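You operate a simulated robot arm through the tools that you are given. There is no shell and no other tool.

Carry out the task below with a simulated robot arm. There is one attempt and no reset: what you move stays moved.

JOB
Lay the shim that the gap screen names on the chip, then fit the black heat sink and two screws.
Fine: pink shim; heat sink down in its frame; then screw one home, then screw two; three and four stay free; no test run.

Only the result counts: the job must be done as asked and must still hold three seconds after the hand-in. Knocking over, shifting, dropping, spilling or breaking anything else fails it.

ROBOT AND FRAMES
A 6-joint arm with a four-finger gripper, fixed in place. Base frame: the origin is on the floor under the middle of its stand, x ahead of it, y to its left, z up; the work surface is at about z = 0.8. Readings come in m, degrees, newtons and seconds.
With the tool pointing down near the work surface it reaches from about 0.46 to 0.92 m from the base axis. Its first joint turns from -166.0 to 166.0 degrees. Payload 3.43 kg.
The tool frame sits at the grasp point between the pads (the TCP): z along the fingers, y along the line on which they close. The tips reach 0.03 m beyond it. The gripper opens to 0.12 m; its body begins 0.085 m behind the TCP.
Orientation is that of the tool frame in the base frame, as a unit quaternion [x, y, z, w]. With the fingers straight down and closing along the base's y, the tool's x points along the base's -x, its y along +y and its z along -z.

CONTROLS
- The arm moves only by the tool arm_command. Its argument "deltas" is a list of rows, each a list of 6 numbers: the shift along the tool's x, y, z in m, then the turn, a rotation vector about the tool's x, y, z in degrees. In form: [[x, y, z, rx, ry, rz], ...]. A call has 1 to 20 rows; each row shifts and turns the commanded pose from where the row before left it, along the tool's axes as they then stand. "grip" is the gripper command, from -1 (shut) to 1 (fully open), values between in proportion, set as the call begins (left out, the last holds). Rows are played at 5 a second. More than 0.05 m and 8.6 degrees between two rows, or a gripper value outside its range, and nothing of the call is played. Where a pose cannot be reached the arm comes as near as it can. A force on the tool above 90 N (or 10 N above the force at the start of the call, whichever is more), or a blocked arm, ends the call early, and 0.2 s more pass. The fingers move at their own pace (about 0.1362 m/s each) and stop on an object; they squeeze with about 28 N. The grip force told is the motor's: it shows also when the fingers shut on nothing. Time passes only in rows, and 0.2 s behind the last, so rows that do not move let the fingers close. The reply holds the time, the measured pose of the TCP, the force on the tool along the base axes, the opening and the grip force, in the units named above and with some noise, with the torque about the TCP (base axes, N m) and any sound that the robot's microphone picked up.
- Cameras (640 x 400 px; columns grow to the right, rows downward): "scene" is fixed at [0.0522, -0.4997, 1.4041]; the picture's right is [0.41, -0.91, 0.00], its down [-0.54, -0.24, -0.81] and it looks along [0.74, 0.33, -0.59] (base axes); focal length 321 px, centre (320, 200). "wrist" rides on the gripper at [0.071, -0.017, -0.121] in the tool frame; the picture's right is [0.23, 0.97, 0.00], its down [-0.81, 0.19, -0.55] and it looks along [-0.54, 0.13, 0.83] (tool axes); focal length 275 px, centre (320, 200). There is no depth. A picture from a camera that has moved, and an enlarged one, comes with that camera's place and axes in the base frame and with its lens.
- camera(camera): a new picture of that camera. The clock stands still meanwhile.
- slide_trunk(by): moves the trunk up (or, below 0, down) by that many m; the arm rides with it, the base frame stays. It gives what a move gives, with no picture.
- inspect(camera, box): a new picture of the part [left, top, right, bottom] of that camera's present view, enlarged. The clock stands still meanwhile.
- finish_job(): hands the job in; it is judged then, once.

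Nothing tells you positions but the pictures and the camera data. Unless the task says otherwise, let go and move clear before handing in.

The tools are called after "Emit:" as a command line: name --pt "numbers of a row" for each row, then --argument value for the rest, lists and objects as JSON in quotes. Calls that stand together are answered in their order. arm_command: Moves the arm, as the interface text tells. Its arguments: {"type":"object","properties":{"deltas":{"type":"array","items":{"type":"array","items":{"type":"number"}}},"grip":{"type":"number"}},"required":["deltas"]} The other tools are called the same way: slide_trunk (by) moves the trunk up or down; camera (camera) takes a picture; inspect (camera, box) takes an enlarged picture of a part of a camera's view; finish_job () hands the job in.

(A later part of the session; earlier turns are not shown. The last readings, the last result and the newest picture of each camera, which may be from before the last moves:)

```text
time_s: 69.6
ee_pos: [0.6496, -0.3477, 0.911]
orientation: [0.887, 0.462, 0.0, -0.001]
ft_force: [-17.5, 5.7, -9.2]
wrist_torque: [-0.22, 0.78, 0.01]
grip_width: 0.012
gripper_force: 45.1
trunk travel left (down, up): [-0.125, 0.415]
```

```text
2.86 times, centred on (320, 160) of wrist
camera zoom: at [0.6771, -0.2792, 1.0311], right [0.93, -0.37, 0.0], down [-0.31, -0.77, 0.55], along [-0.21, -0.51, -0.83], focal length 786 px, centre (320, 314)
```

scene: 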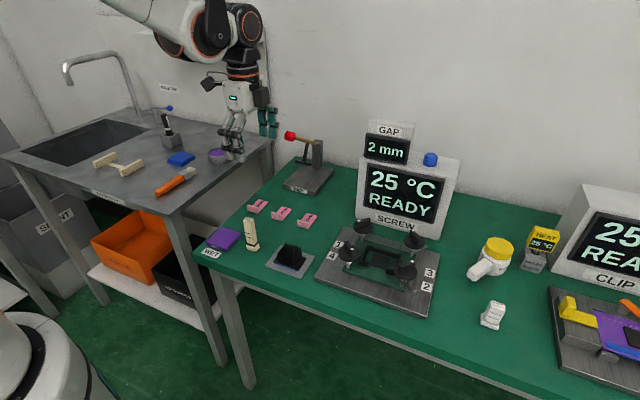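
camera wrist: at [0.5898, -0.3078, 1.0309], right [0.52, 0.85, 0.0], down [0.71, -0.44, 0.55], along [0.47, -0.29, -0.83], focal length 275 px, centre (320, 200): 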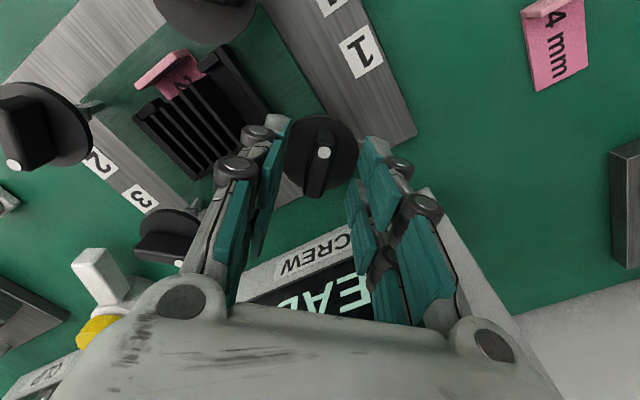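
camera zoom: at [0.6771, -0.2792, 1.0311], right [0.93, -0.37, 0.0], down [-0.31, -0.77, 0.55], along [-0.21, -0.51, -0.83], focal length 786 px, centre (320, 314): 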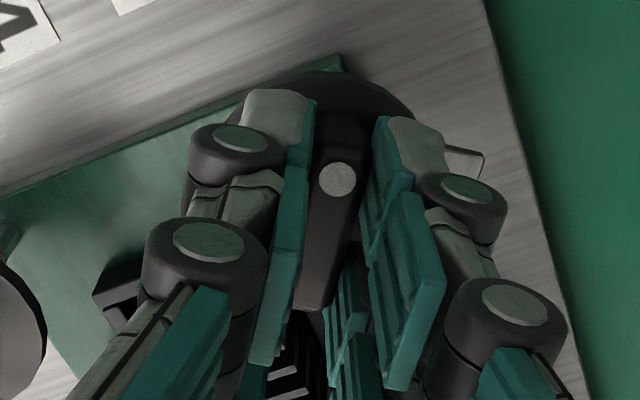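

Turned 80° so far. The clamp arm rotates with the knob (it started outward at about 50°), so home should be near 180° with the arm over the heat sink corner. Continuing.

Emit:
arm_command --pt "0 -0.0006 0.0004 0 0 8" --pt "0 0 0 0 0 8" --pt "0 0 0 0 0 8" --pt "0 0 0 0 0 8" --pt "0 0 0 0 0 8" --pt "0 0 0 0 0 0"

Emit:
inspect --camera "scene" --box '[330, 130, 450, 260]'

Emit:
camera --camera "wrist"

```text
time_s: 71.0
ee_pos: [0.6493, -0.3465, 0.9107]
orientation: [0.991, 0.131, 0.0, -0.001]
ft_force: [-27.7, 18.2, -20.2]
wrist_torque: [0.63, -0.01, 0.04]
grip_width: 0.0119
gripper_force: 44.8
trunk travel left (down, up): [-0.125, 0.415]
```

```text
3.08 times, centred on (390, 195) of scene
camera zoom: at [0.0522, -0.4997, 1.4041], right [0.41, -0.91, 0.0], down [-0.54, -0.24, -0.81], along [0.74, 0.33, -0.59], focal length 988 px, centre (105, 215)
```

zoom: 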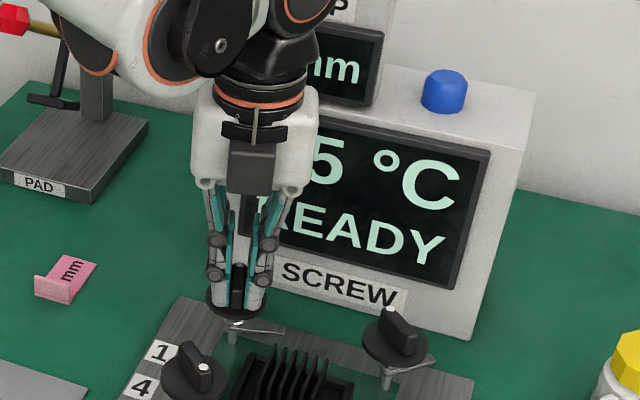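

```text
taken
camera wrist: at [0.7141, -0.3118, 1.031], right [0.47, -0.88, 0.0], down [-0.73, -0.4, 0.55], along [-0.49, -0.26, -0.83], focal length 275 px, centre (320, 200)
```

wrist: 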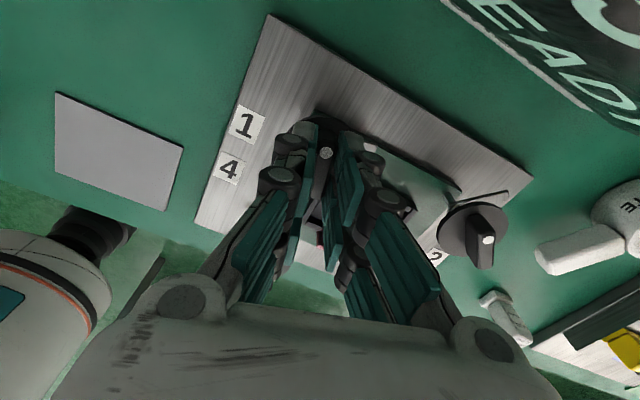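

Turned 120°, still almost no torsion, but a lateral force of about 33 N has built up at the tips. I'll recentre the TCP on the screw axis before going on.

Emit:
arm_command --pt "-0.0012 -0.00136 0.001 0 0 0" --pt "0 0 0 0 0 0"

Emit:
inspect --camera "wrist" --box '[230, 90, 430, 230]'

```text
time_s: 71.6
ee_pos: [0.6488, -0.3462, 0.9117]
orientation: [0.991, 0.131, 0.001, 0.0]
ft_force: [-6.0, 7.1, 5.9]
wrist_torque: [-0.14, 1.52, 0.05]
grip_width: 0.0121
gripper_force: 45.2
trunk travel left (down, up): [-0.125, 0.415]
```

```text
2.86 times, centred on (330, 160) of wrist
camera zoom: at [0.7137, -0.3113, 1.0311], right [0.48, -0.88, 0.0], down [-0.73, -0.4, 0.55], along [-0.49, -0.26, -0.83], focal length 786 px, centre (291, 314)
```

zoom: 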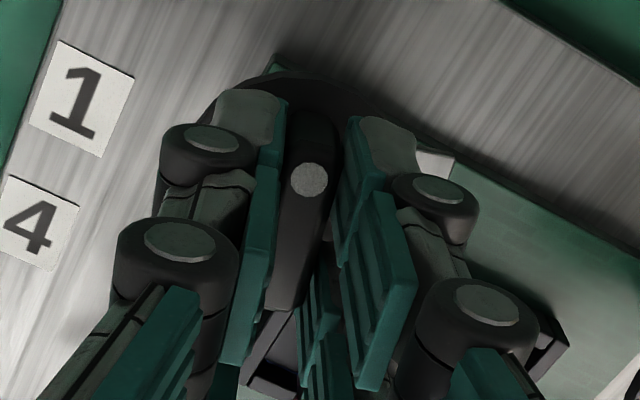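

The forces are low again, and the true axis is near (0.649, -0.346). Continuing another 40°.

Emit:
arm_command --pt "0 0 0 0 0 8" --pt "0 0 0 0 0 8" --pt "0 0 0 0 0 8" --pt "0 0 0 0 0 8" --pt "0 0 0 0 0 8" --pt "0 0 0 0 0 0"

Emit:
inspect --camera "scene" --box '[330, 160, 430, 260]'

Emit:
inspect --camera "wrist" --box '[230, 90, 430, 230]'

```text
time_s: 73.0
ee_pos: [0.6473, -0.3461, 0.9121]
orientation: [0.98, -0.197, 0.006, -0.014]
ft_force: [29.7, 53.1, 11.0]
wrist_torque: [1.65, 0.04, 0.1]
grip_width: 0.0122
gripper_force: 45.0
out of reach, approached as far as the arm can: row 5
trunk travel left (down, up): [-0.125, 0.415]
stopped in row 6: the force on the tool passed its limit at 96 N (the readings are from after the stop); the commanded pose is now the measured one
```

```text
4.00 times, centred on (380, 210) of scene
camera zoom: at [0.0522, -0.4997, 1.4041], right [0.41, -0.91, 0.0], down [-0.54, -0.24, -0.81], along [0.74, 0.33, -0.59], focal length 1284 px, centre (80, 160)
```

zoom: 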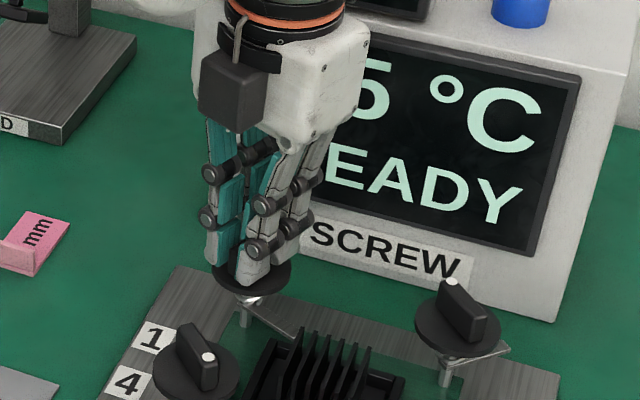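

```text
2.86 times, centred on (330, 160) of wrist
camera zoom: at [0.719, -0.3615, 1.0317], right [-0.16, -0.99, -0.03], down [-0.83, 0.12, 0.54], along [-0.53, 0.11, -0.84], focal length 786 px, centre (291, 314)
```

zoom: 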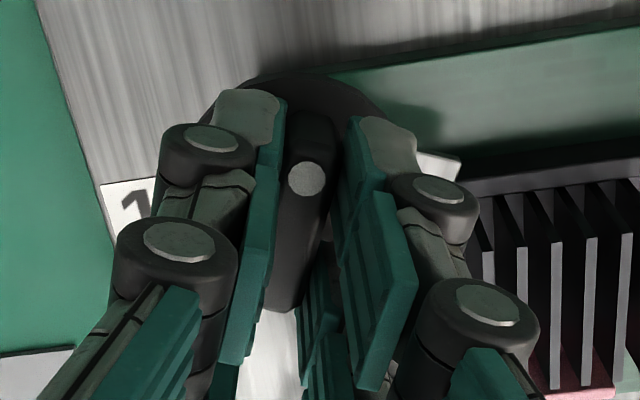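

The wrist ran into its joint limit after about 158° of turn. I'll release the handle, rise clear, correct the small tilt, turn the tool back 180° and regrip.

Emit:
arm_command --pt "0 0 0 0 0 0" --pt "0 0 0 0 0 0" --grip -0.3

Emit:
arm_command --pt "0 0 -0.005 0 0 0" --pt "0 0 -0.02 0 0 0" --pt "0 0 -0.03 -1.7 -0.36 0" --pt "0 0 -0.03 0 0 0" --pt "0 0 0 0 0 0"

Emit:
inspect --camera "scene" --box '[335, 205, 435, 285]'

Emit:
camera --camera "wrist"

```text
time_s: 73.6
ee_pos: [0.6434, -0.356, 0.9098]
orientation: [0.979, -0.201, 0.006, -0.011]
ft_force: [-0.3, 1.1, -0.5]
wrist_torque: [-0.02, -0.01, 0.03]
grip_width: 0.0418
gripper_force: 0.0
trunk travel left (down, up): [-0.125, 0.415]
```

```text
time_s: 74.8
ee_pos: [0.6437, -0.359, 0.9951]
orientation: [0.98, -0.197, -0.001, 0.002]
ft_force: [-0.2, 0.0, 0.0]
wrist_torque: [0.01, 0.01, -0.02]
grip_width: 0.0419
gripper_force: 0.0
trunk travel left (down, up): [-0.125, 0.415]
```

```text
5.00 times, centred on (385, 245) of scene
camera zoom: at [0.0522, -0.4997, 1.4041], right [0.41, -0.91, 0.0], down [-0.54, -0.24, -0.81], along [0.74, 0.33, -0.59], focal length 1605 px, centre (-5, -25)
```

zoom: 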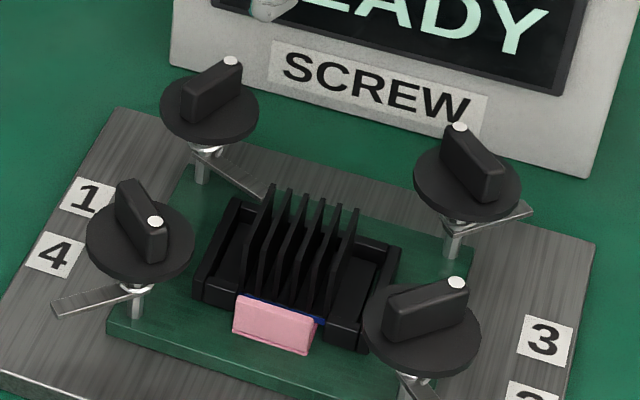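

```text
taken
camera wrist: at [0.7156, -0.3699, 1.1154], right [-0.16, -0.99, 0.0], down [-0.82, 0.14, 0.55], along [-0.55, 0.09, -0.83], focal length 275 px, centre (320, 200)
```

wrist: 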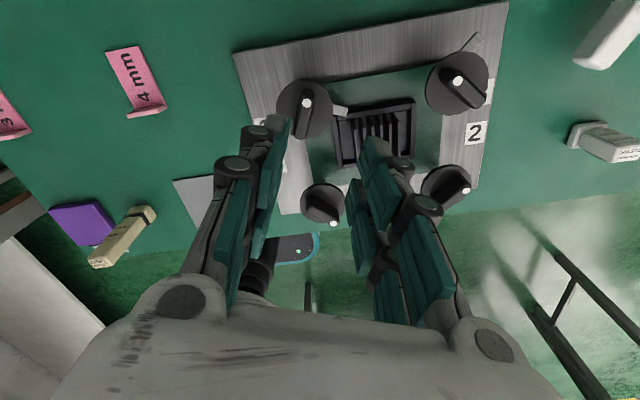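

Knob one has turned about 158° and its clamp arm now points to the heat sink's corner region. I'll turn the tool back and regrip the handle to finish the turn.

Emit:
arm_command --pt "0 0 0 0 0 -8.5" --pt "0 0 0 0 0 -8.5" --pt "0 0 0 0 0 -8.5" --pt "0 0 0 0 0 -8.5" --pt "0 0 0 0 0 -8.5" --pt "0 0 0 0 0 -8.5" --pt "0 0 0 0 0 -8.5" --pt "0 0 0 0 0 -8.5" --pt "0 0 0 0 0 -8.5" --pt "0 0 0 0 0 -8.5" --pt "0 0 0 0 0 -8.5" --pt "0 0 0 0 0 -8.5" --pt "0 0 0 0 0 -8.5" --pt "0 0 0 0 0 -8.5" --pt "0 0 0 0 0 -8.5" --pt "0 0 0 0 0 -8.5" --pt "0 0 0 0 0 -8.5" --pt "0 0 0 0 0 -8.5" --pt "0 0 0 0 0 -8.5" --pt "0 0 0 0 0 -8.5"

Emit:
camera --camera "wrist"

```text
time_s: 79.0
ee_pos: [0.6436, -0.3559, 0.9964]
orientation: [0.284, 0.959, -0.002, 0.0]
ft_force: [0.1, 0.6, -0.3]
wrist_torque: [-0.03, 0.0, -0.03]
grip_width: 0.0423
gripper_force: 0.0
trunk travel left (down, up): [-0.125, 0.415]
```

```text
taken
camera wrist: at [0.5745, -0.3317, 1.115], right [0.34, 0.94, 0.0], down [0.79, -0.28, 0.55], along [0.52, -0.19, -0.83], focal length 275 px, centre (320, 200)
```

wrist: 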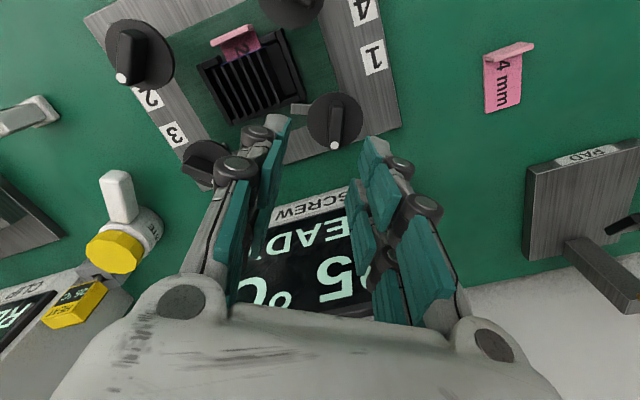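

Emit:
inspect --camera "wrist" --box '[285, 70, 385, 160]'

Emit:
inspect --camera "scene" --box '[340, 205, 400, 255]'

```text
4.44 times, centred on (335, 115) of wrist
camera zoom: at [0.5745, -0.3317, 1.115], right [0.34, 0.94, 0.0], down [0.79, -0.28, 0.55], along [0.52, -0.19, -0.83], focal length 1224 px, centre (253, 578)
```

zoom: 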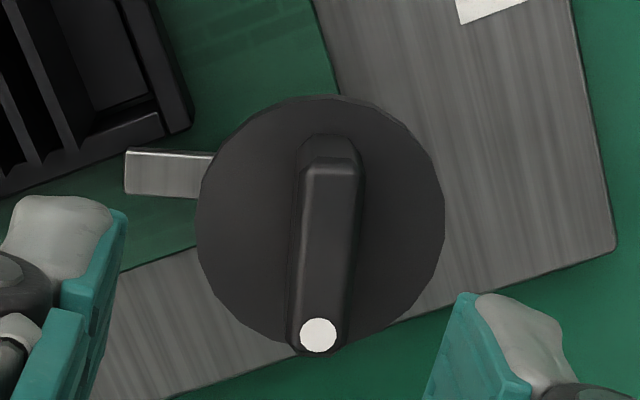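

```text
8.00 times, centred on (370, 230) of scene
camera zoom: at [0.0522, -0.4997, 1.4041], right [0.41, -0.91, 0.0], down [-0.54, -0.24, -0.81], along [0.74, 0.33, -0.59], focal length 2569 px, centre (-80, -40)
```

zoom: 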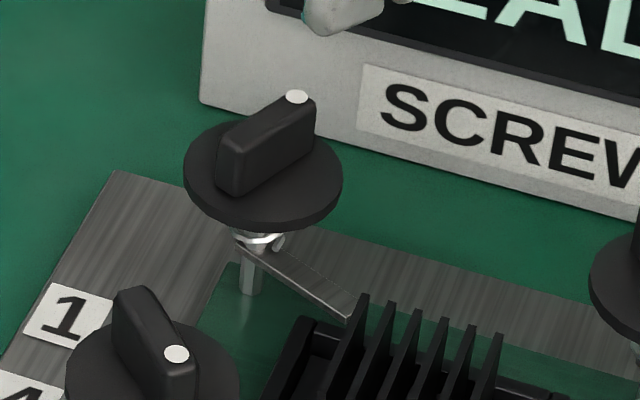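

The handle is at -22° now. I'll align to it, centre over (0.650, -0.346), descend and regrip.

Emit:
arm_command --pt "0 0 0 0 0 -5.35" --pt "0 0 0 0 0 -5.35" --pt "-0.0021 0.0117 0 0 0 0" --pt "0 0 0.035 0 0 0" --pt "0 0 0.035 0 0 0" --pt "0 0 0.0145 0 0 0" --pt "0 0 0 0 0 0"

Emit:
camera --camera "wrist"

Emit:
inspect --camera "scene" --box '[330, 190, 410, 260]'

```text
time_s: 80.6
ee_pos: [0.6487, -0.3467, 0.9108]
orientation: [0.195, 0.981, -0.002, -0.001]
ft_force: [-0.3, -0.1, 0.2]
wrist_torque: [-0.04, -0.02, 0.01]
grip_width: 0.0419
gripper_force: 0.0
trunk travel left (down, up): [-0.125, 0.415]
```

```text
taken
camera wrist: at [0.5773, -0.3351, 1.031], right [0.16, 0.99, 0.0], down [0.82, -0.13, 0.55], along [0.54, -0.09, -0.83], focal length 275 px, centre (320, 200)
```

wrist: 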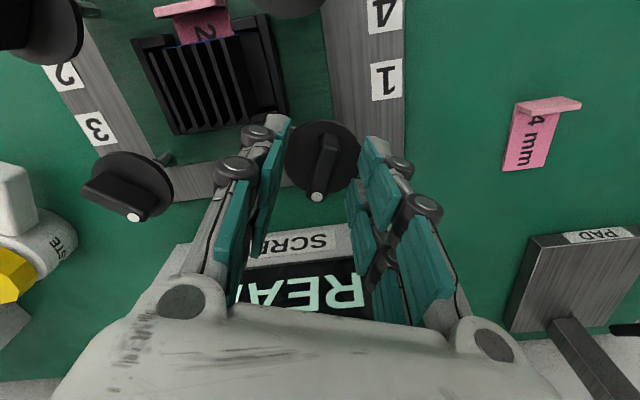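

```text
5.71 times, centred on (370, 225) of scene
camera zoom: at [0.0522, -0.4997, 1.4041], right [0.41, -0.91, 0.0], down [-0.54, -0.24, -0.81], along [0.74, 0.33, -0.59], focal length 1835 px, centre (34, 57)
```

zoom: 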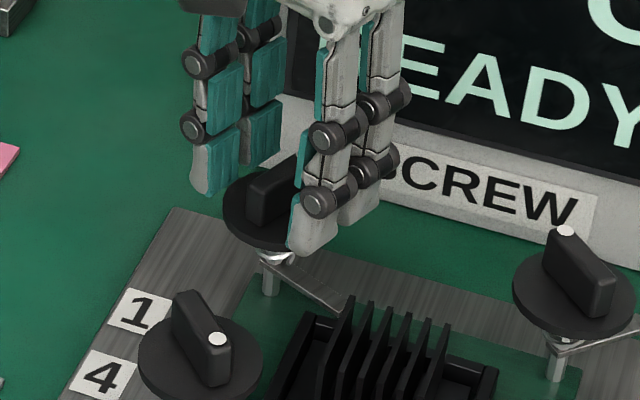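

Aligned. I'll close and turn on clockwise in a first 24° step.

Emit:
arm_command --pt "0 0 0 0 0 0" --pt "0 0 0 0 0 0" --pt "0 0 0 0 0 0" --grip -1

Emit:
arm_command --pt "0 0 0 0 0 8" --pt "0 0 0 0 0 8" --pt "0 0 0 0 0 8" --pt "0 0 0 0 0 0"

Emit:
inspect --camera "scene" --box '[330, 190, 410, 260]'

Emit:
inspect --camera "wrist" --box '[200, 60, 400, 220]'

```text
time_s: 81.4
ee_pos: [0.6502, -0.3445, 0.911]
orientation: [0.194, 0.981, -0.002, -0.001]
ft_force: [-0.3, 12.4, -6.4]
wrist_torque: [0.27, -0.23, 0.02]
grip_width: 0.0119
gripper_force: 45.3
trunk travel left (down, up): [-0.125, 0.415]
```

```text
time_s: 82.4
ee_pos: [0.65, -0.3446, 0.9102]
orientation: [0.394, 0.919, -0.003, -0.001]
ft_force: [3.4, 20.0, 0.7]
wrist_torque: [1.12, 0.52, 1.14]
grip_width: 0.0122
gripper_force: 45.0
trunk travel left (down, up): [-0.125, 0.415]
```

```text
5.71 times, centred on (370, 225) of scene
camera zoom: at [0.0522, -0.4997, 1.4041], right [0.41, -0.91, 0.0], down [-0.54, -0.24, -0.81], along [0.74, 0.33, -0.59], focal length 1835 px, centre (34, 57)
```

zoom: 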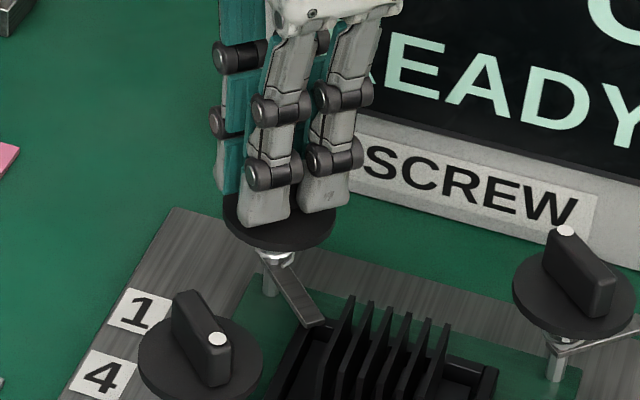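

```text
2.50 times, centred on (300, 140) of wrist
camera zoom: at [0.589, -0.3049, 1.0308], right [0.55, 0.84, -0.01], down [0.7, -0.45, 0.55], along [0.46, -0.31, -0.83], focal length 688 px, centre (370, 350)
```

zoom: 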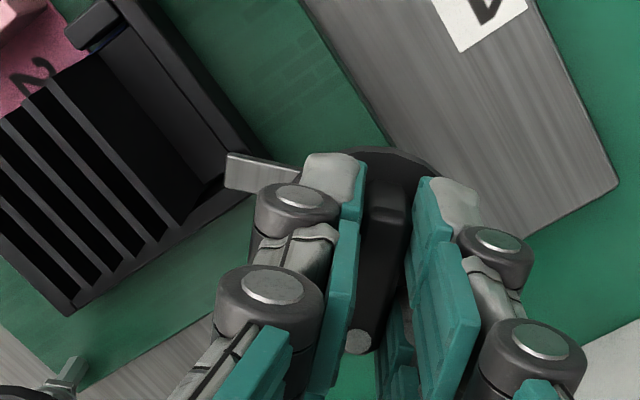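

There's resistance now (about 1.1 N·m) near 182°, with the clamp arm over the frame and heat sink corner. I'll turn further in small steps to find the stop or a click.

Emit:
arm_command --pt "0 0 0 0 0 4" --pt "0 0 0 0 0 0"

Emit:
arm_command --pt "0 0 0 0 0 4" --pt "0 0 0 0 0 0"

Emit:
inspect --camera "wrist" --box '[200, 60, 400, 220]'

Emit:
inspect --camera "scene" --box '[330, 190, 410, 260]'

```text
time_s: 83.0
ee_pos: [0.6488, -0.3461, 0.9125]
orientation: [0.425, 0.905, -0.003, 0.0]
ft_force: [9.0, 19.5, 4.8]
wrist_torque: [0.47, -0.27, 1.86]
grip_width: 0.0138
gripper_force: 45.0
trunk travel left (down, up): [-0.125, 0.415]
```

```text
time_s: 83.6
ee_pos: [0.6491, -0.3454, 0.9111]
orientation: [0.457, 0.89, -0.003, 0.0]
ft_force: [13.7, 17.8, 10.4]
wrist_torque: [0.46, -0.44, 1.86]
grip_width: 0.0162
gripper_force: 44.8
trunk travel left (down, up): [-0.125, 0.415]
```

```text
2.50 times, centred on (300, 140) of wrist
camera zoom: at [0.5954, -0.2968, 1.031], right [0.66, 0.75, -0.01], down [0.63, -0.55, 0.55], along [0.41, -0.37, -0.83], focal length 688 px, centre (370, 350)
```

zoom: 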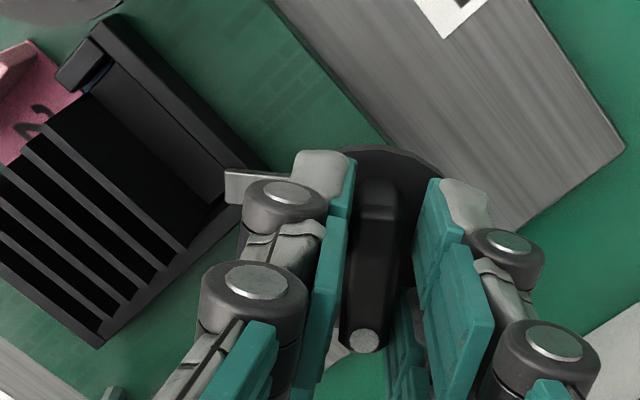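

```text
5.71 times, centred on (370, 225) of scene
camera zoom: at [0.0522, -0.4997, 1.4041], right [0.41, -0.91, 0.0], down [-0.54, -0.24, -0.81], along [0.74, 0.33, -0.59], focal length 1835 px, centre (34, 57)
```

zoom: 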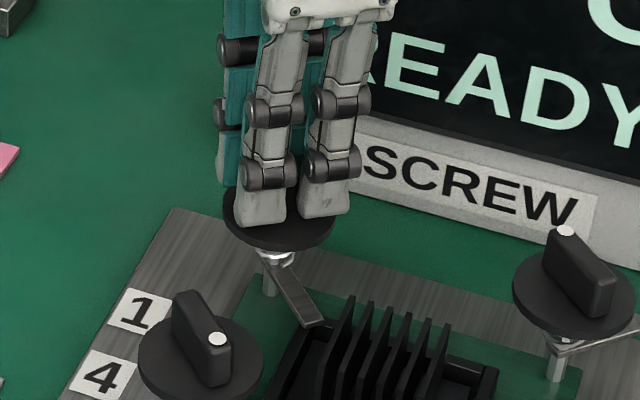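

The knob has stopped turning: the handle resists and the fingers begin to pry open, with about 180° turned. Screw one is at its stop. I'll rotate the tool back 8° to unload without unscrewing, then open and rise to check.

Emit:
arm_command --pt "0 0 0 0 0 -4" --pt "0 0 0 0 0 -4" --pt "0 0 0 0 0 0"

Emit:
arm_command --pt "0 0 0 0 0 0" --pt "0 0 0 0 0 0" --grip -0.3

Emit:
arm_command --pt "0 0 -0.005 0 0 0" --pt "0 0 -0.02 0 0 0" --pt "0 0 -0.03 0 0 0" --pt "0 0 -0.04 0 0 0" --pt "0 0 0 0 0 0"

Emit:
camera --camera "scene"

Emit:
inspect --camera "scene" --box '[335, 205, 435, 285]'

Emit:
camera --camera "wrist"

```text
time_s: 84.4
ee_pos: [0.6504, -0.3462, 0.9117]
orientation: [0.394, 0.919, -0.003, 0.001]
ft_force: [24.2, 13.0, 15.8]
wrist_torque: [-0.06, -1.13, 1.0]
grip_width: 0.0121
gripper_force: 44.7
trunk travel left (down, up): [-0.125, 0.415]
```

```text
time_s: 85.0
ee_pos: [0.6487, -0.3476, 0.9116]
orientation: [0.395, 0.919, -0.002, -0.001]
ft_force: [-0.4, 0.5, -0.8]
wrist_torque: [0.02, -0.03, -0.02]
grip_width: 0.0419
gripper_force: 0.0
trunk travel left (down, up): [-0.125, 0.415]
```

```text
time_s: 86.2
ee_pos: [0.6504, -0.3465, 1.006]
orientation: [0.395, 0.919, -0.002, 0.0]
ft_force: [-0.3, 1.0, 0.0]
wrist_torque: [-0.01, 0.02, 0.0]
grip_width: 0.0419
gripper_force: 0.1
trunk travel left (down, up): [-0.125, 0.415]
```

```text
taken
```

scene: 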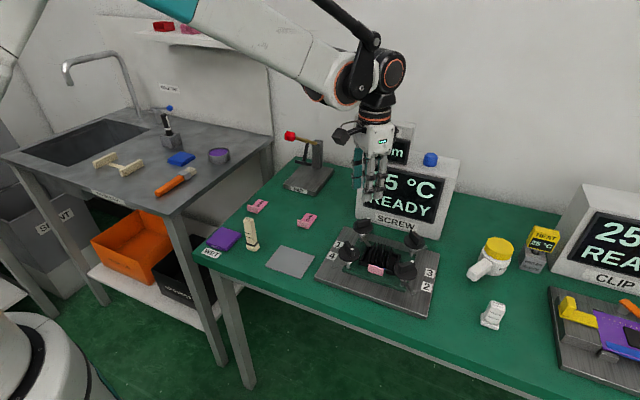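

```text
5.00 times, centred on (385, 245) of scene
camera zoom: at [0.0522, -0.4997, 1.4041], right [0.41, -0.91, 0.0], down [-0.54, -0.24, -0.81], along [0.74, 0.33, -0.59], focal length 1605 px, centre (-5, -25)
```

zoom: 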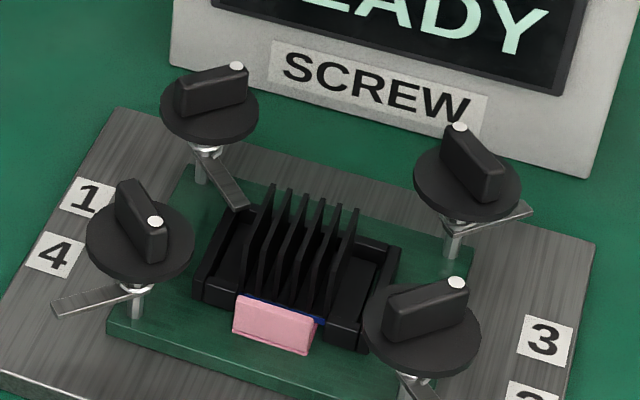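

```text
taken
camera wrist: at [0.5887, -0.3064, 1.1264], right [0.55, 0.84, 0.0], down [0.7, -0.45, 0.55], along [0.46, -0.31, -0.83], focal length 275 px, centre (320, 200)
```

wrist: 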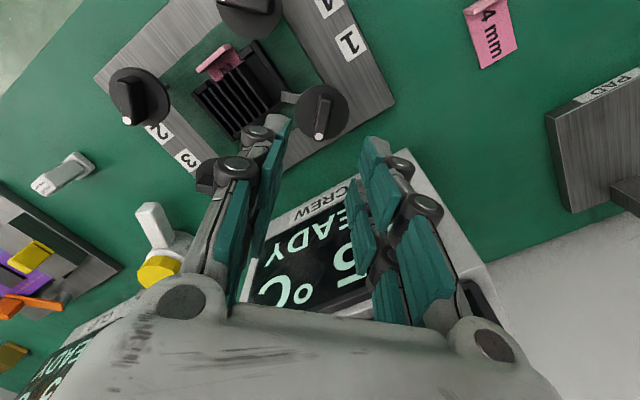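

Emit:
inspect --camera "wrist" --box '[270, 60, 370, 150]'

Emit:
inspect --camera "scene" --box '[350, 210, 410, 260]'

Emit:
inspect --camera "wrist" --box '[180, 30, 320, 140]'

```text
4.44 times, centred on (320, 105) of wrist
camera zoom: at [0.5887, -0.3064, 1.1264], right [0.55, 0.84, 0.0], down [0.7, -0.45, 0.55], along [0.46, -0.31, -0.83], focal length 1224 px, centre (320, 622)
```

zoom: 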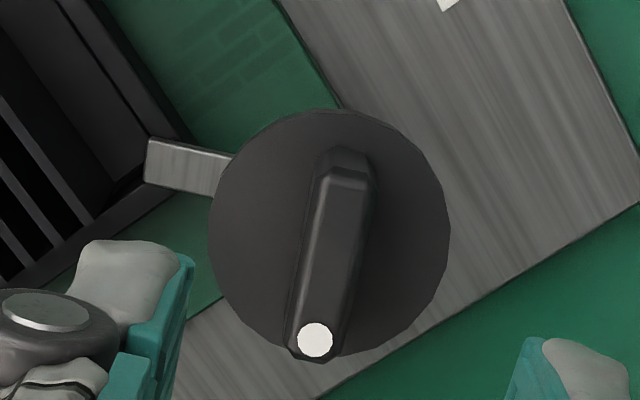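

```text
8.00 times, centred on (380, 235) of scene
camera zoom: at [0.0522, -0.4997, 1.4041], right [0.41, -0.91, 0.0], down [-0.54, -0.24, -0.81], along [0.74, 0.33, -0.59], focal length 2569 px, centre (-160, -80)
```

zoom: 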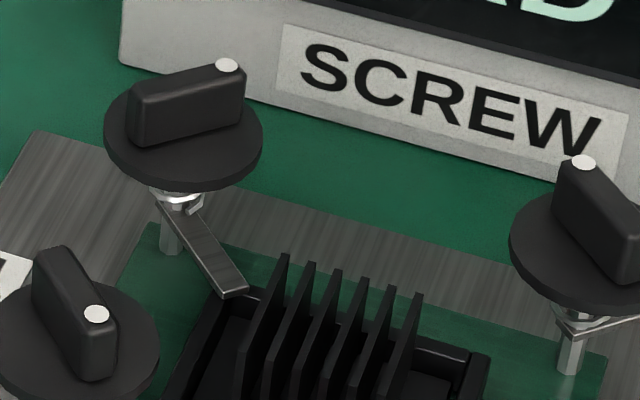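

```text
3.64 times, centred on (250, 85) of wrist
camera zoom: at [0.5887, -0.3064, 1.1264], right [0.55, 0.84, 0.0], down [0.7, -0.45, 0.55], along [0.46, -0.31, -0.83], focal length 1001 px, centre (574, 618)
```

zoom: 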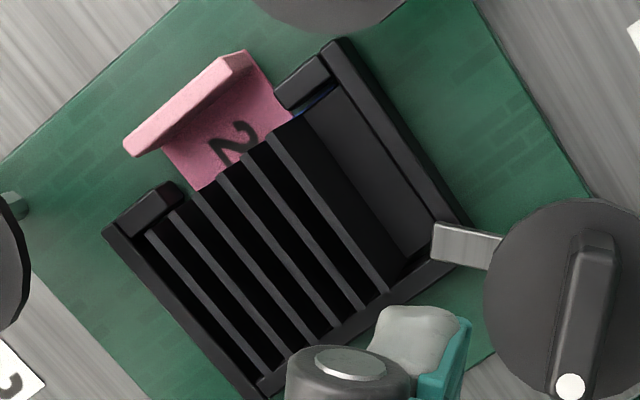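

Screw one has turned 179° to its stop, clamp arm over the heat sink corner. Now screw two, near (0.551, -0.476). I'll move above it at safe height and look.

Emit:
arm_command --pt "-0.00645 -0.04025 0 0 0 0" --pt "-0.00645 -0.04025 0 0 0 0" --pt "-0.00645 -0.04025 0 0 0 0" --pt "-0.00645 -0.04025 0 0 0 0" --pt "0 0 0 0 0 0"

Emit:
camera --camera "wrist"

Emit:
inspect --camera "wrist" --box '[270, 50, 380, 150]'

Emit:
inspect --camera "scene" --box '[350, 170, 450, 310]'

```text
time_s: 87.4
ee_pos: [0.5511, -0.4792, 1.0058]
orientation: [0.394, 0.919, -0.002, 0.0]
ft_force: [0.0, -0.7, 0.6]
wrist_torque: [0.03, -0.03, 0.01]
grip_width: 0.0422
gripper_force: 0.2
trunk travel left (down, up): [-0.125, 0.415]
```

```text
taken
camera wrist: at [0.4903, -0.4384, 1.1268], right [0.55, 0.84, 0.0], down [0.7, -0.45, 0.55], along [0.46, -0.3, -0.83], focal length 275 px, centre (320, 200)
```

wrist: 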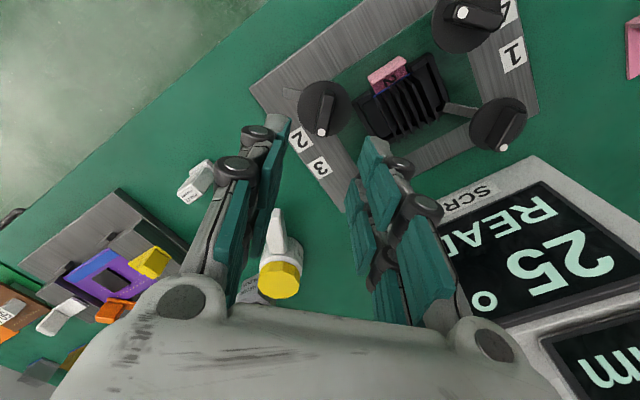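

```text
4.00 times, centred on (325, 100) of wrist
camera zoom: at [0.4903, -0.4384, 1.1268], right [0.55, 0.84, 0.0], down [0.7, -0.45, 0.55], along [0.46, -0.3, -0.83], focal length 1101 px, centre (300, 600)
```

zoom: 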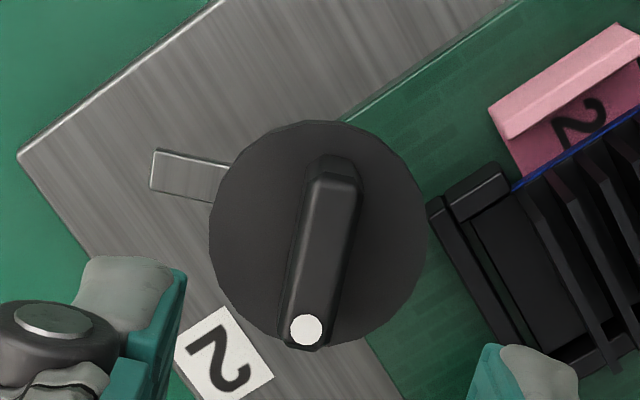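

```text
2.86 times, centred on (400, 240) of scene
camera zoom: at [0.0522, -0.4997, 1.4041], right [0.41, -0.91, 0.0], down [-0.54, -0.24, -0.81], along [0.74, 0.33, -0.59], focal length 917 px, centre (91, 86)
```

zoom: 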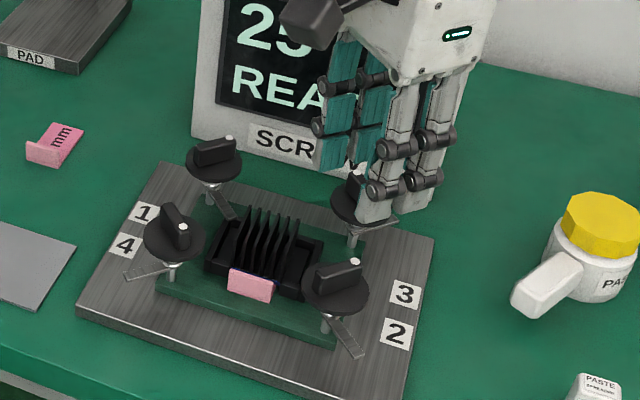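

Screw two's handle is at -43.5°, its axis near (0.5505, -0.4735), and its clamp arm points outward. I'll align and descend onto it.

Emit:
arm_command --pt "0.0043 0.0027 0 0 0 -2.9" --pt "0 0 0.035 0 0 0" --pt "0 0 0.035 0 0 0" --pt "0 0 0.0245 0 0 0" --pt "0 0 0 0 0 0"

Emit:
camera --camera "wrist"

Emit:
inspect --camera "scene" --box '[370, 220, 450, 300]'

```text
time_s: 88.6
ee_pos: [0.5494, -0.4723, 0.9112]
orientation: [0.371, 0.928, -0.003, -0.001]
ft_force: [0.7, 0.1, 0.2]
wrist_torque: [0.02, -0.01, -0.02]
grip_width: 0.0421
gripper_force: 0.0
trunk travel left (down, up): [-0.125, 0.415]
```

```text
taken
camera wrist: at [0.4866, -0.4352, 1.0313], right [0.5, 0.86, 0.0], down [0.72, -0.42, 0.55], along [0.48, -0.28, -0.83], focal length 275 px, centre (320, 200)
```

wrist: 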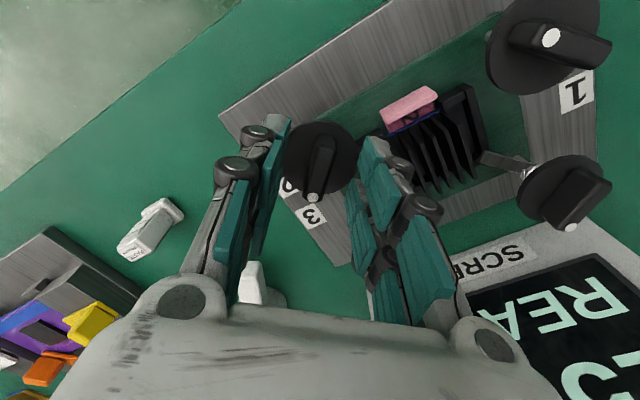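

```text
5.00 times, centred on (410, 260) of scene
camera zoom: at [0.0522, -0.4997, 1.4041], right [0.41, -0.91, 0.0], down [-0.54, -0.24, -0.81], along [0.74, 0.33, -0.59], focal length 1605 px, centre (-130, -100)
```

zoom: 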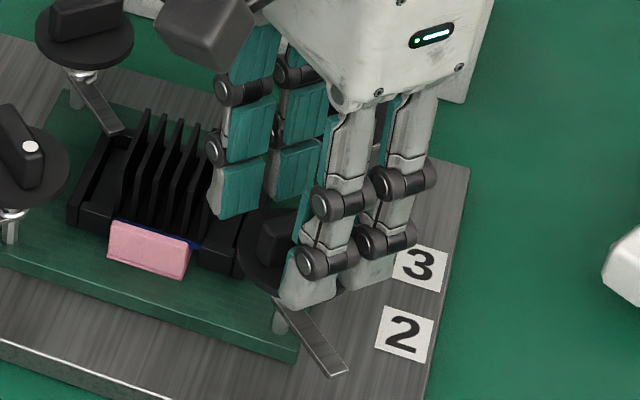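

Emit:
arm_command --pt "-0.0017 -0.0006 0 0 0 0" --pt "0 0 0 0 0 0"

Emit:
arm_command --pt "0 0 0 0 0 0" --pt "0 0 0 0 0 0" --pt "0 0 0 0 0 0" --grip -1

Emit:
inspect --camera "wrist" --box '[230, 90, 430, 230]'

```text
time_s: 89.2
ee_pos: [0.55, -0.4733, 0.9122]
orientation: [0.371, 0.929, -0.003, -0.001]
ft_force: [0.7, 0.0, 0.0]
wrist_torque: [0.0, -0.01, -0.04]
grip_width: 0.0418
gripper_force: 0.0
trunk travel left (down, up): [-0.125, 0.415]
```

```text
time_s: 90.0
ee_pos: [0.5494, -0.4737, 0.9116]
orientation: [0.371, 0.929, -0.002, -0.001]
ft_force: [-0.2, 1.9, -0.8]
wrist_torque: [0.02, -0.04, -0.99]
grip_width: 0.0123
gripper_force: 45.0
trunk travel left (down, up): [-0.125, 0.415]
```

```text
2.86 times, centred on (330, 160) of wrist
camera zoom: at [0.4874, -0.4364, 1.0316], right [0.5, 0.86, 0.0], down [0.72, -0.42, 0.55], along [0.48, -0.28, -0.83], focal length 786 px, centre (291, 314)
```

zoom: 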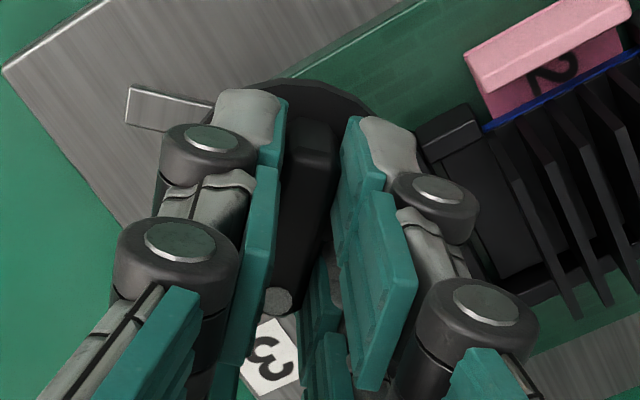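

Good grip, with very low side force; the small negative torque is the knob resting against its start stop. Now turning clockwise.

Emit:
arm_command --pt "0 0 0 0 0 8" --pt "0 0 0 0 0 8" --pt "0 0 0 0 0 8" --pt "0 0 0 0 0 8" --pt "0 0 0 0 0 8" --pt "0 0 0 0 0 0"

Emit:
inspect --camera "scene" --box '[360, 200, 450, 300]'

```text
time_s: 91.4
ee_pos: [0.5512, -0.474, 0.9108]
orientation: [0.667, 0.745, -0.003, 0.001]
ft_force: [-1.7, 5.1, 0.3]
wrist_torque: [1.48, 0.17, 0.03]
grip_width: 0.0121
gripper_force: 44.6
trunk travel left (down, up): [-0.125, 0.415]
```

```text
4.00 times, centred on (405, 250) of scene
camera zoom: at [0.0522, -0.4997, 1.4041], right [0.41, -0.91, 0.0], down [-0.54, -0.24, -0.81], along [0.74, 0.33, -0.59], focal length 1284 px, centre (-20, 0)
```

zoom: 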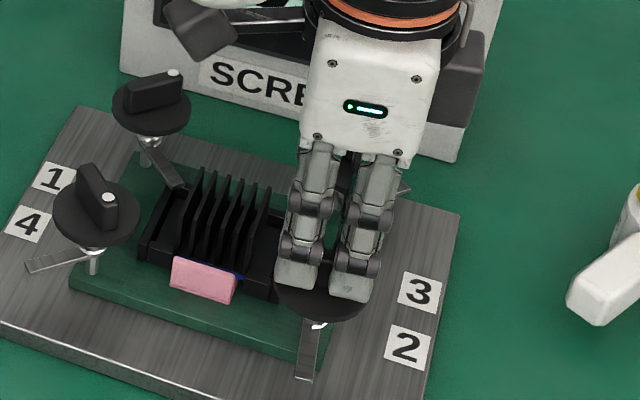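

Turning smoothly with low forces. Continuing.

Emit:
arm_command --pt "0 0 0 0 0 8" --pt "0 0 0 0 0 8" --pt "0 0 0 0 0 8" --pt "0 0 0 0 0 8" --pt "0 0 0 0 0 8" --pt "0 0 0 0 0 8" --pt "0 0 0 0 0 0"

Emit:
inspect --camera "scene" --box '[360, 200, 450, 300]'

Emit:
camera --camera "wrist"

```text
time_s: 93.0
ee_pos: [0.5505, -0.4737, 0.912]
orientation: [0.912, 0.41, -0.002, 0.001]
ft_force: [-6.2, 9.2, -13.1]
wrist_torque: [0.85, -0.42, -0.01]
grip_width: 0.0119
gripper_force: 45.4
trunk travel left (down, up): [-0.125, 0.415]
```

```text
4.00 times, centred on (405, 250) of scene
camera zoom: at [0.0522, -0.4997, 1.4041], right [0.41, -0.91, 0.0], down [-0.54, -0.24, -0.81], along [0.74, 0.33, -0.59], focal length 1284 px, centre (-20, 0)
```

zoom: 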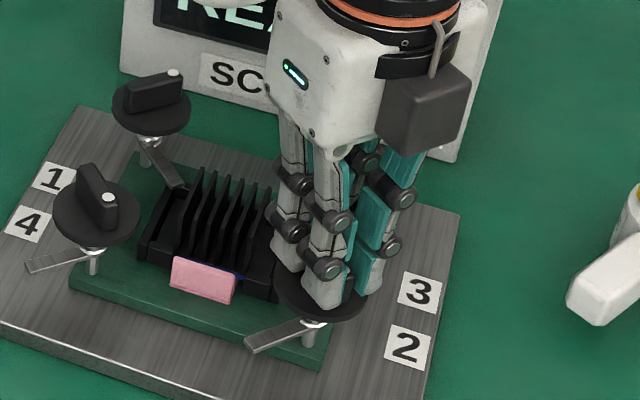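

```text
taken
camera wrist: at [0.5861, -0.4088, 1.0312], right [0.88, -0.47, 0.0], down [-0.39, -0.73, 0.56], along [-0.27, -0.49, -0.83], focal length 275 px, centre (320, 200)
```

wrist: 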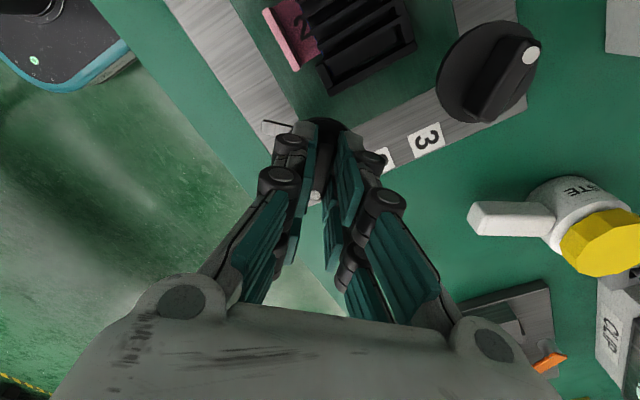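

88° done, with the clamp arm swinging freely. Continuing 64° while staying inside the wrist limit.

Emit:
arm_command --pt "0 0 0.0005 0 0 8" --pt "0 0 0 0 0 8" --pt "0 0 0 0 0 8" --pt "0 0 0 0 0 8" --pt "0 0 0 0 0 8" --pt "0 0 0 0 0 8" --pt "0 0 0 0 0 0"

Emit:
inspect --camera "scene" --box '[360, 200, 450, 300]'

```text
time_s: 94.6
ee_pos: [0.5504, -0.4742, 0.9127]
orientation: [1.0, 0.002, -0.001, 0.002]
ft_force: [4.3, -2.8, 11.1]
wrist_torque: [-0.08, 1.14, 0.0]
grip_width: 0.0116
gripper_force: 44.8
trunk travel left (down, up): [-0.125, 0.415]
```

```text
4.00 times, centred on (405, 250) of scene
camera zoom: at [0.0522, -0.4997, 1.4041], right [0.41, -0.91, 0.0], down [-0.54, -0.24, -0.81], along [0.74, 0.33, -0.59], focal length 1284 px, centre (-20, 0)
```

zoom: 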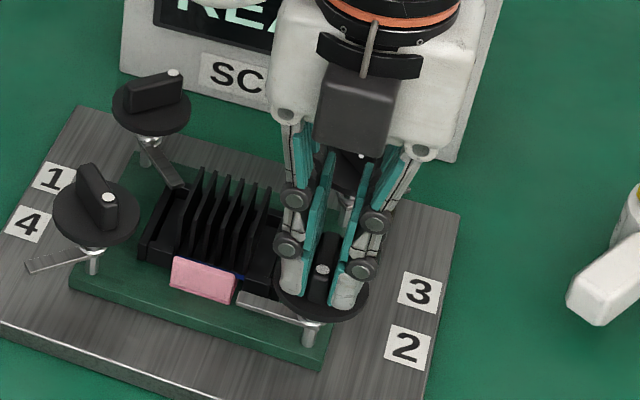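

136° done. I'll release here, rise, turn the tool back 180° and regrip for the last part.

Emit:
arm_command --pt "0 0 0 0 0 0" --pt "0 0 0 0 0 0" --grip -0.3

Emit:
arm_command --pt "0 0 -0.005 0 0 0" --pt "0 0 -0.02 0 0 0" --pt "0 0 -0.035 0 0 0" --pt "0 0 -0.035 0 0 0" --pt "0 0 0 0 0 -8.5" --pt "0 0 0 0 0 -8.5" --pt "0 0 0 0 0 -8.5" --pt "0 0 0 0 0 -8.5" --pt "0 0 0 0 0 -8.5" --pt "0 0 0 0 0 -8.5" --pt "0 0 0 0 0 -8.5" --pt "0 0 0 0 0 -8.5" --pt "0 0 0 0 0 -8.5" --pt "0 0 0 0 0 -8.5" --pt "0 0 0 0 0 -8.5" --pt "0 0 0 0 0 -8.5" --pt "0 0 0 0 0 -8.5" --pt "0 0 0 0 0 -8.5" --pt "0 0 0 0 0 -8.5" --pt "0 0 0 0 0 -8.5"

Emit:
arm_command --pt "0 0 0 0 0 -8.5" --pt "0 0 0 0 0 -8.5" --pt "0 0 0 0 0 -8.5" --pt "0 0 0 0 0 -8.5" --pt "0 0 0 0 0 -8.5" --pt "0 0 0 0 0 0"

Emit:
camera --camera "wrist"

Emit:
inspect --camera "wrist" --box '[260, 50, 380, 150]'

Emit:
inspect --camera "scene" --box '[345, 205, 445, 305]'

```text
time_s: 95.2
ee_pos: [0.5501, -0.4735, 0.9114]
orientation: [1.0, 0.004, -0.002, 0.002]
ft_force: [0.6, -0.6, -0.1]
wrist_torque: [0.0, 0.0, 0.0]
grip_width: 0.0419
gripper_force: 0.0
trunk travel left (down, up): [-0.125, 0.415]
```

```text
time_s: 99.4
ee_pos: [0.5506, -0.4732, 1.0067]
orientation: [0.37, 0.929, -0.003, -0.001]
ft_force: [0.4, 0.3, 0.2]
wrist_torque: [0.03, 0.02, -0.01]
grip_width: 0.0421
gripper_force: 0.0
trunk travel left (down, up): [-0.125, 0.415]
```

```text
time_s: 100.8
ee_pos: [0.55, -0.473, 1.0074]
orientation: [0.009, 1.0, -0.001, -0.002]
ft_force: [0.5, -0.1, -0.7]
wrist_torque: [-0.02, 0.02, 0.04]
grip_width: 0.042
gripper_force: 0.0
trunk travel left (down, up): [-0.125, 0.415]
```

```text
taken
camera wrist: at [0.4797, -0.4886, 1.1265], right [-0.21, 0.98, 0.0], down [0.82, 0.18, 0.55], along [0.54, 0.12, -0.84], focal length 275 px, centre (320, 200)
```

wrist: 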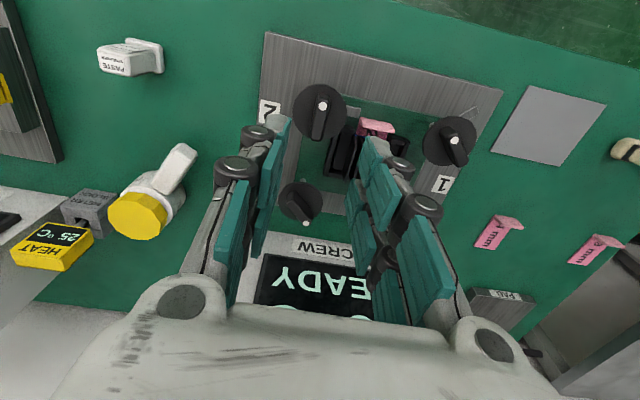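

```text
4.00 times, centred on (320, 100) of wrist
camera zoom: at [0.4797, -0.4886, 1.1265], right [-0.21, 0.98, 0.0], down [0.82, 0.18, 0.55], along [0.54, 0.12, -0.84], focal length 1101 px, centre (320, 600)
```

zoom: 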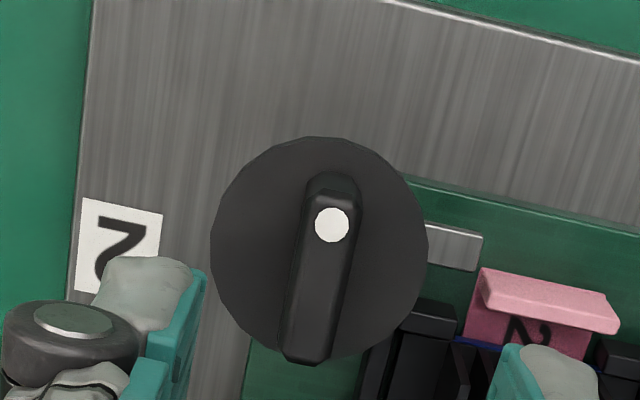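

```text
4.00 times, centred on (395, 255) of scene
camera zoom: at [0.0522, -0.4997, 1.4041], right [0.41, -0.91, 0.0], down [-0.54, -0.24, -0.81], along [0.74, 0.33, -0.59], focal length 1284 px, centre (20, -20)
```

zoom: 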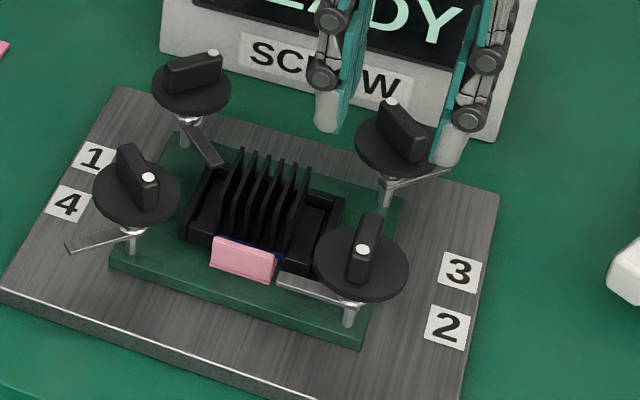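

Perfectly aligned again: handle line about 0°, TCP over the axis. I'll descend, grip and finish the turn.

Emit:
arm_command --pt "0.0005 -0.0003 0 0 0 -1.5" --pt "0 0 0.035 0 0 0" --pt "0 0 0.035 0 0 0" --pt "0 0 0.025 0 0 0" --pt "0 0 0 0 0 0"

Emit:
inspect --camera "wrist" --box '[220, 80, 420, 220]'

Emit:
inspect --camera "scene" --box '[360, 200, 450, 300]'

```text
time_s: 102.0
ee_pos: [0.5499, -0.4739, 0.9116]
orientation: [-0.005, 1.0, -0.001, -0.001]
ft_force: [-0.3, -0.6, 0.1]
wrist_torque: [0.01, 0.01, -0.02]
grip_width: 0.0422
gripper_force: 0.0
trunk travel left (down, up): [-0.125, 0.415]
```

```text
2.86 times, centred on (320, 150) of wrist
camera zoom: at [0.4797, -0.4915, 1.031], right [-0.24, 0.97, 0.0], down [0.81, 0.2, 0.55], along [0.53, 0.13, -0.84], focal length 786 px, centre (320, 343)
```

zoom: 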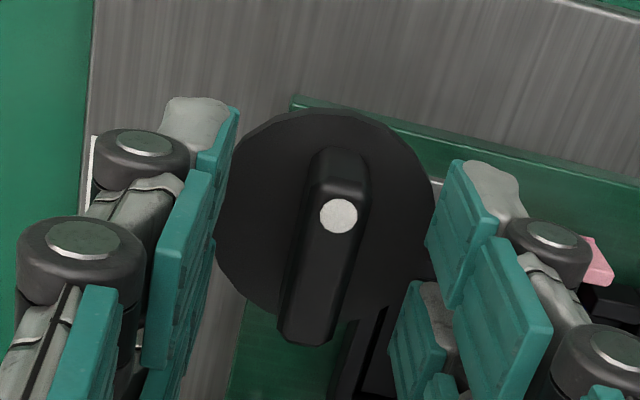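

```text
4.00 times, centred on (405, 250) of scene
camera zoom: at [0.0522, -0.4997, 1.4041], right [0.41, -0.91, 0.0], down [-0.54, -0.24, -0.81], along [0.74, 0.33, -0.59], focal length 1284 px, centre (-20, 0)
```

zoom: 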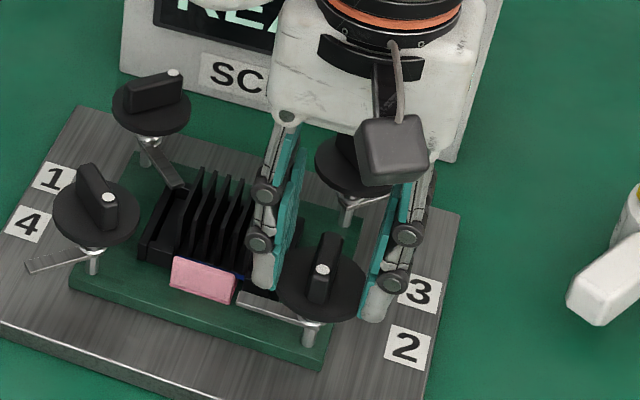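

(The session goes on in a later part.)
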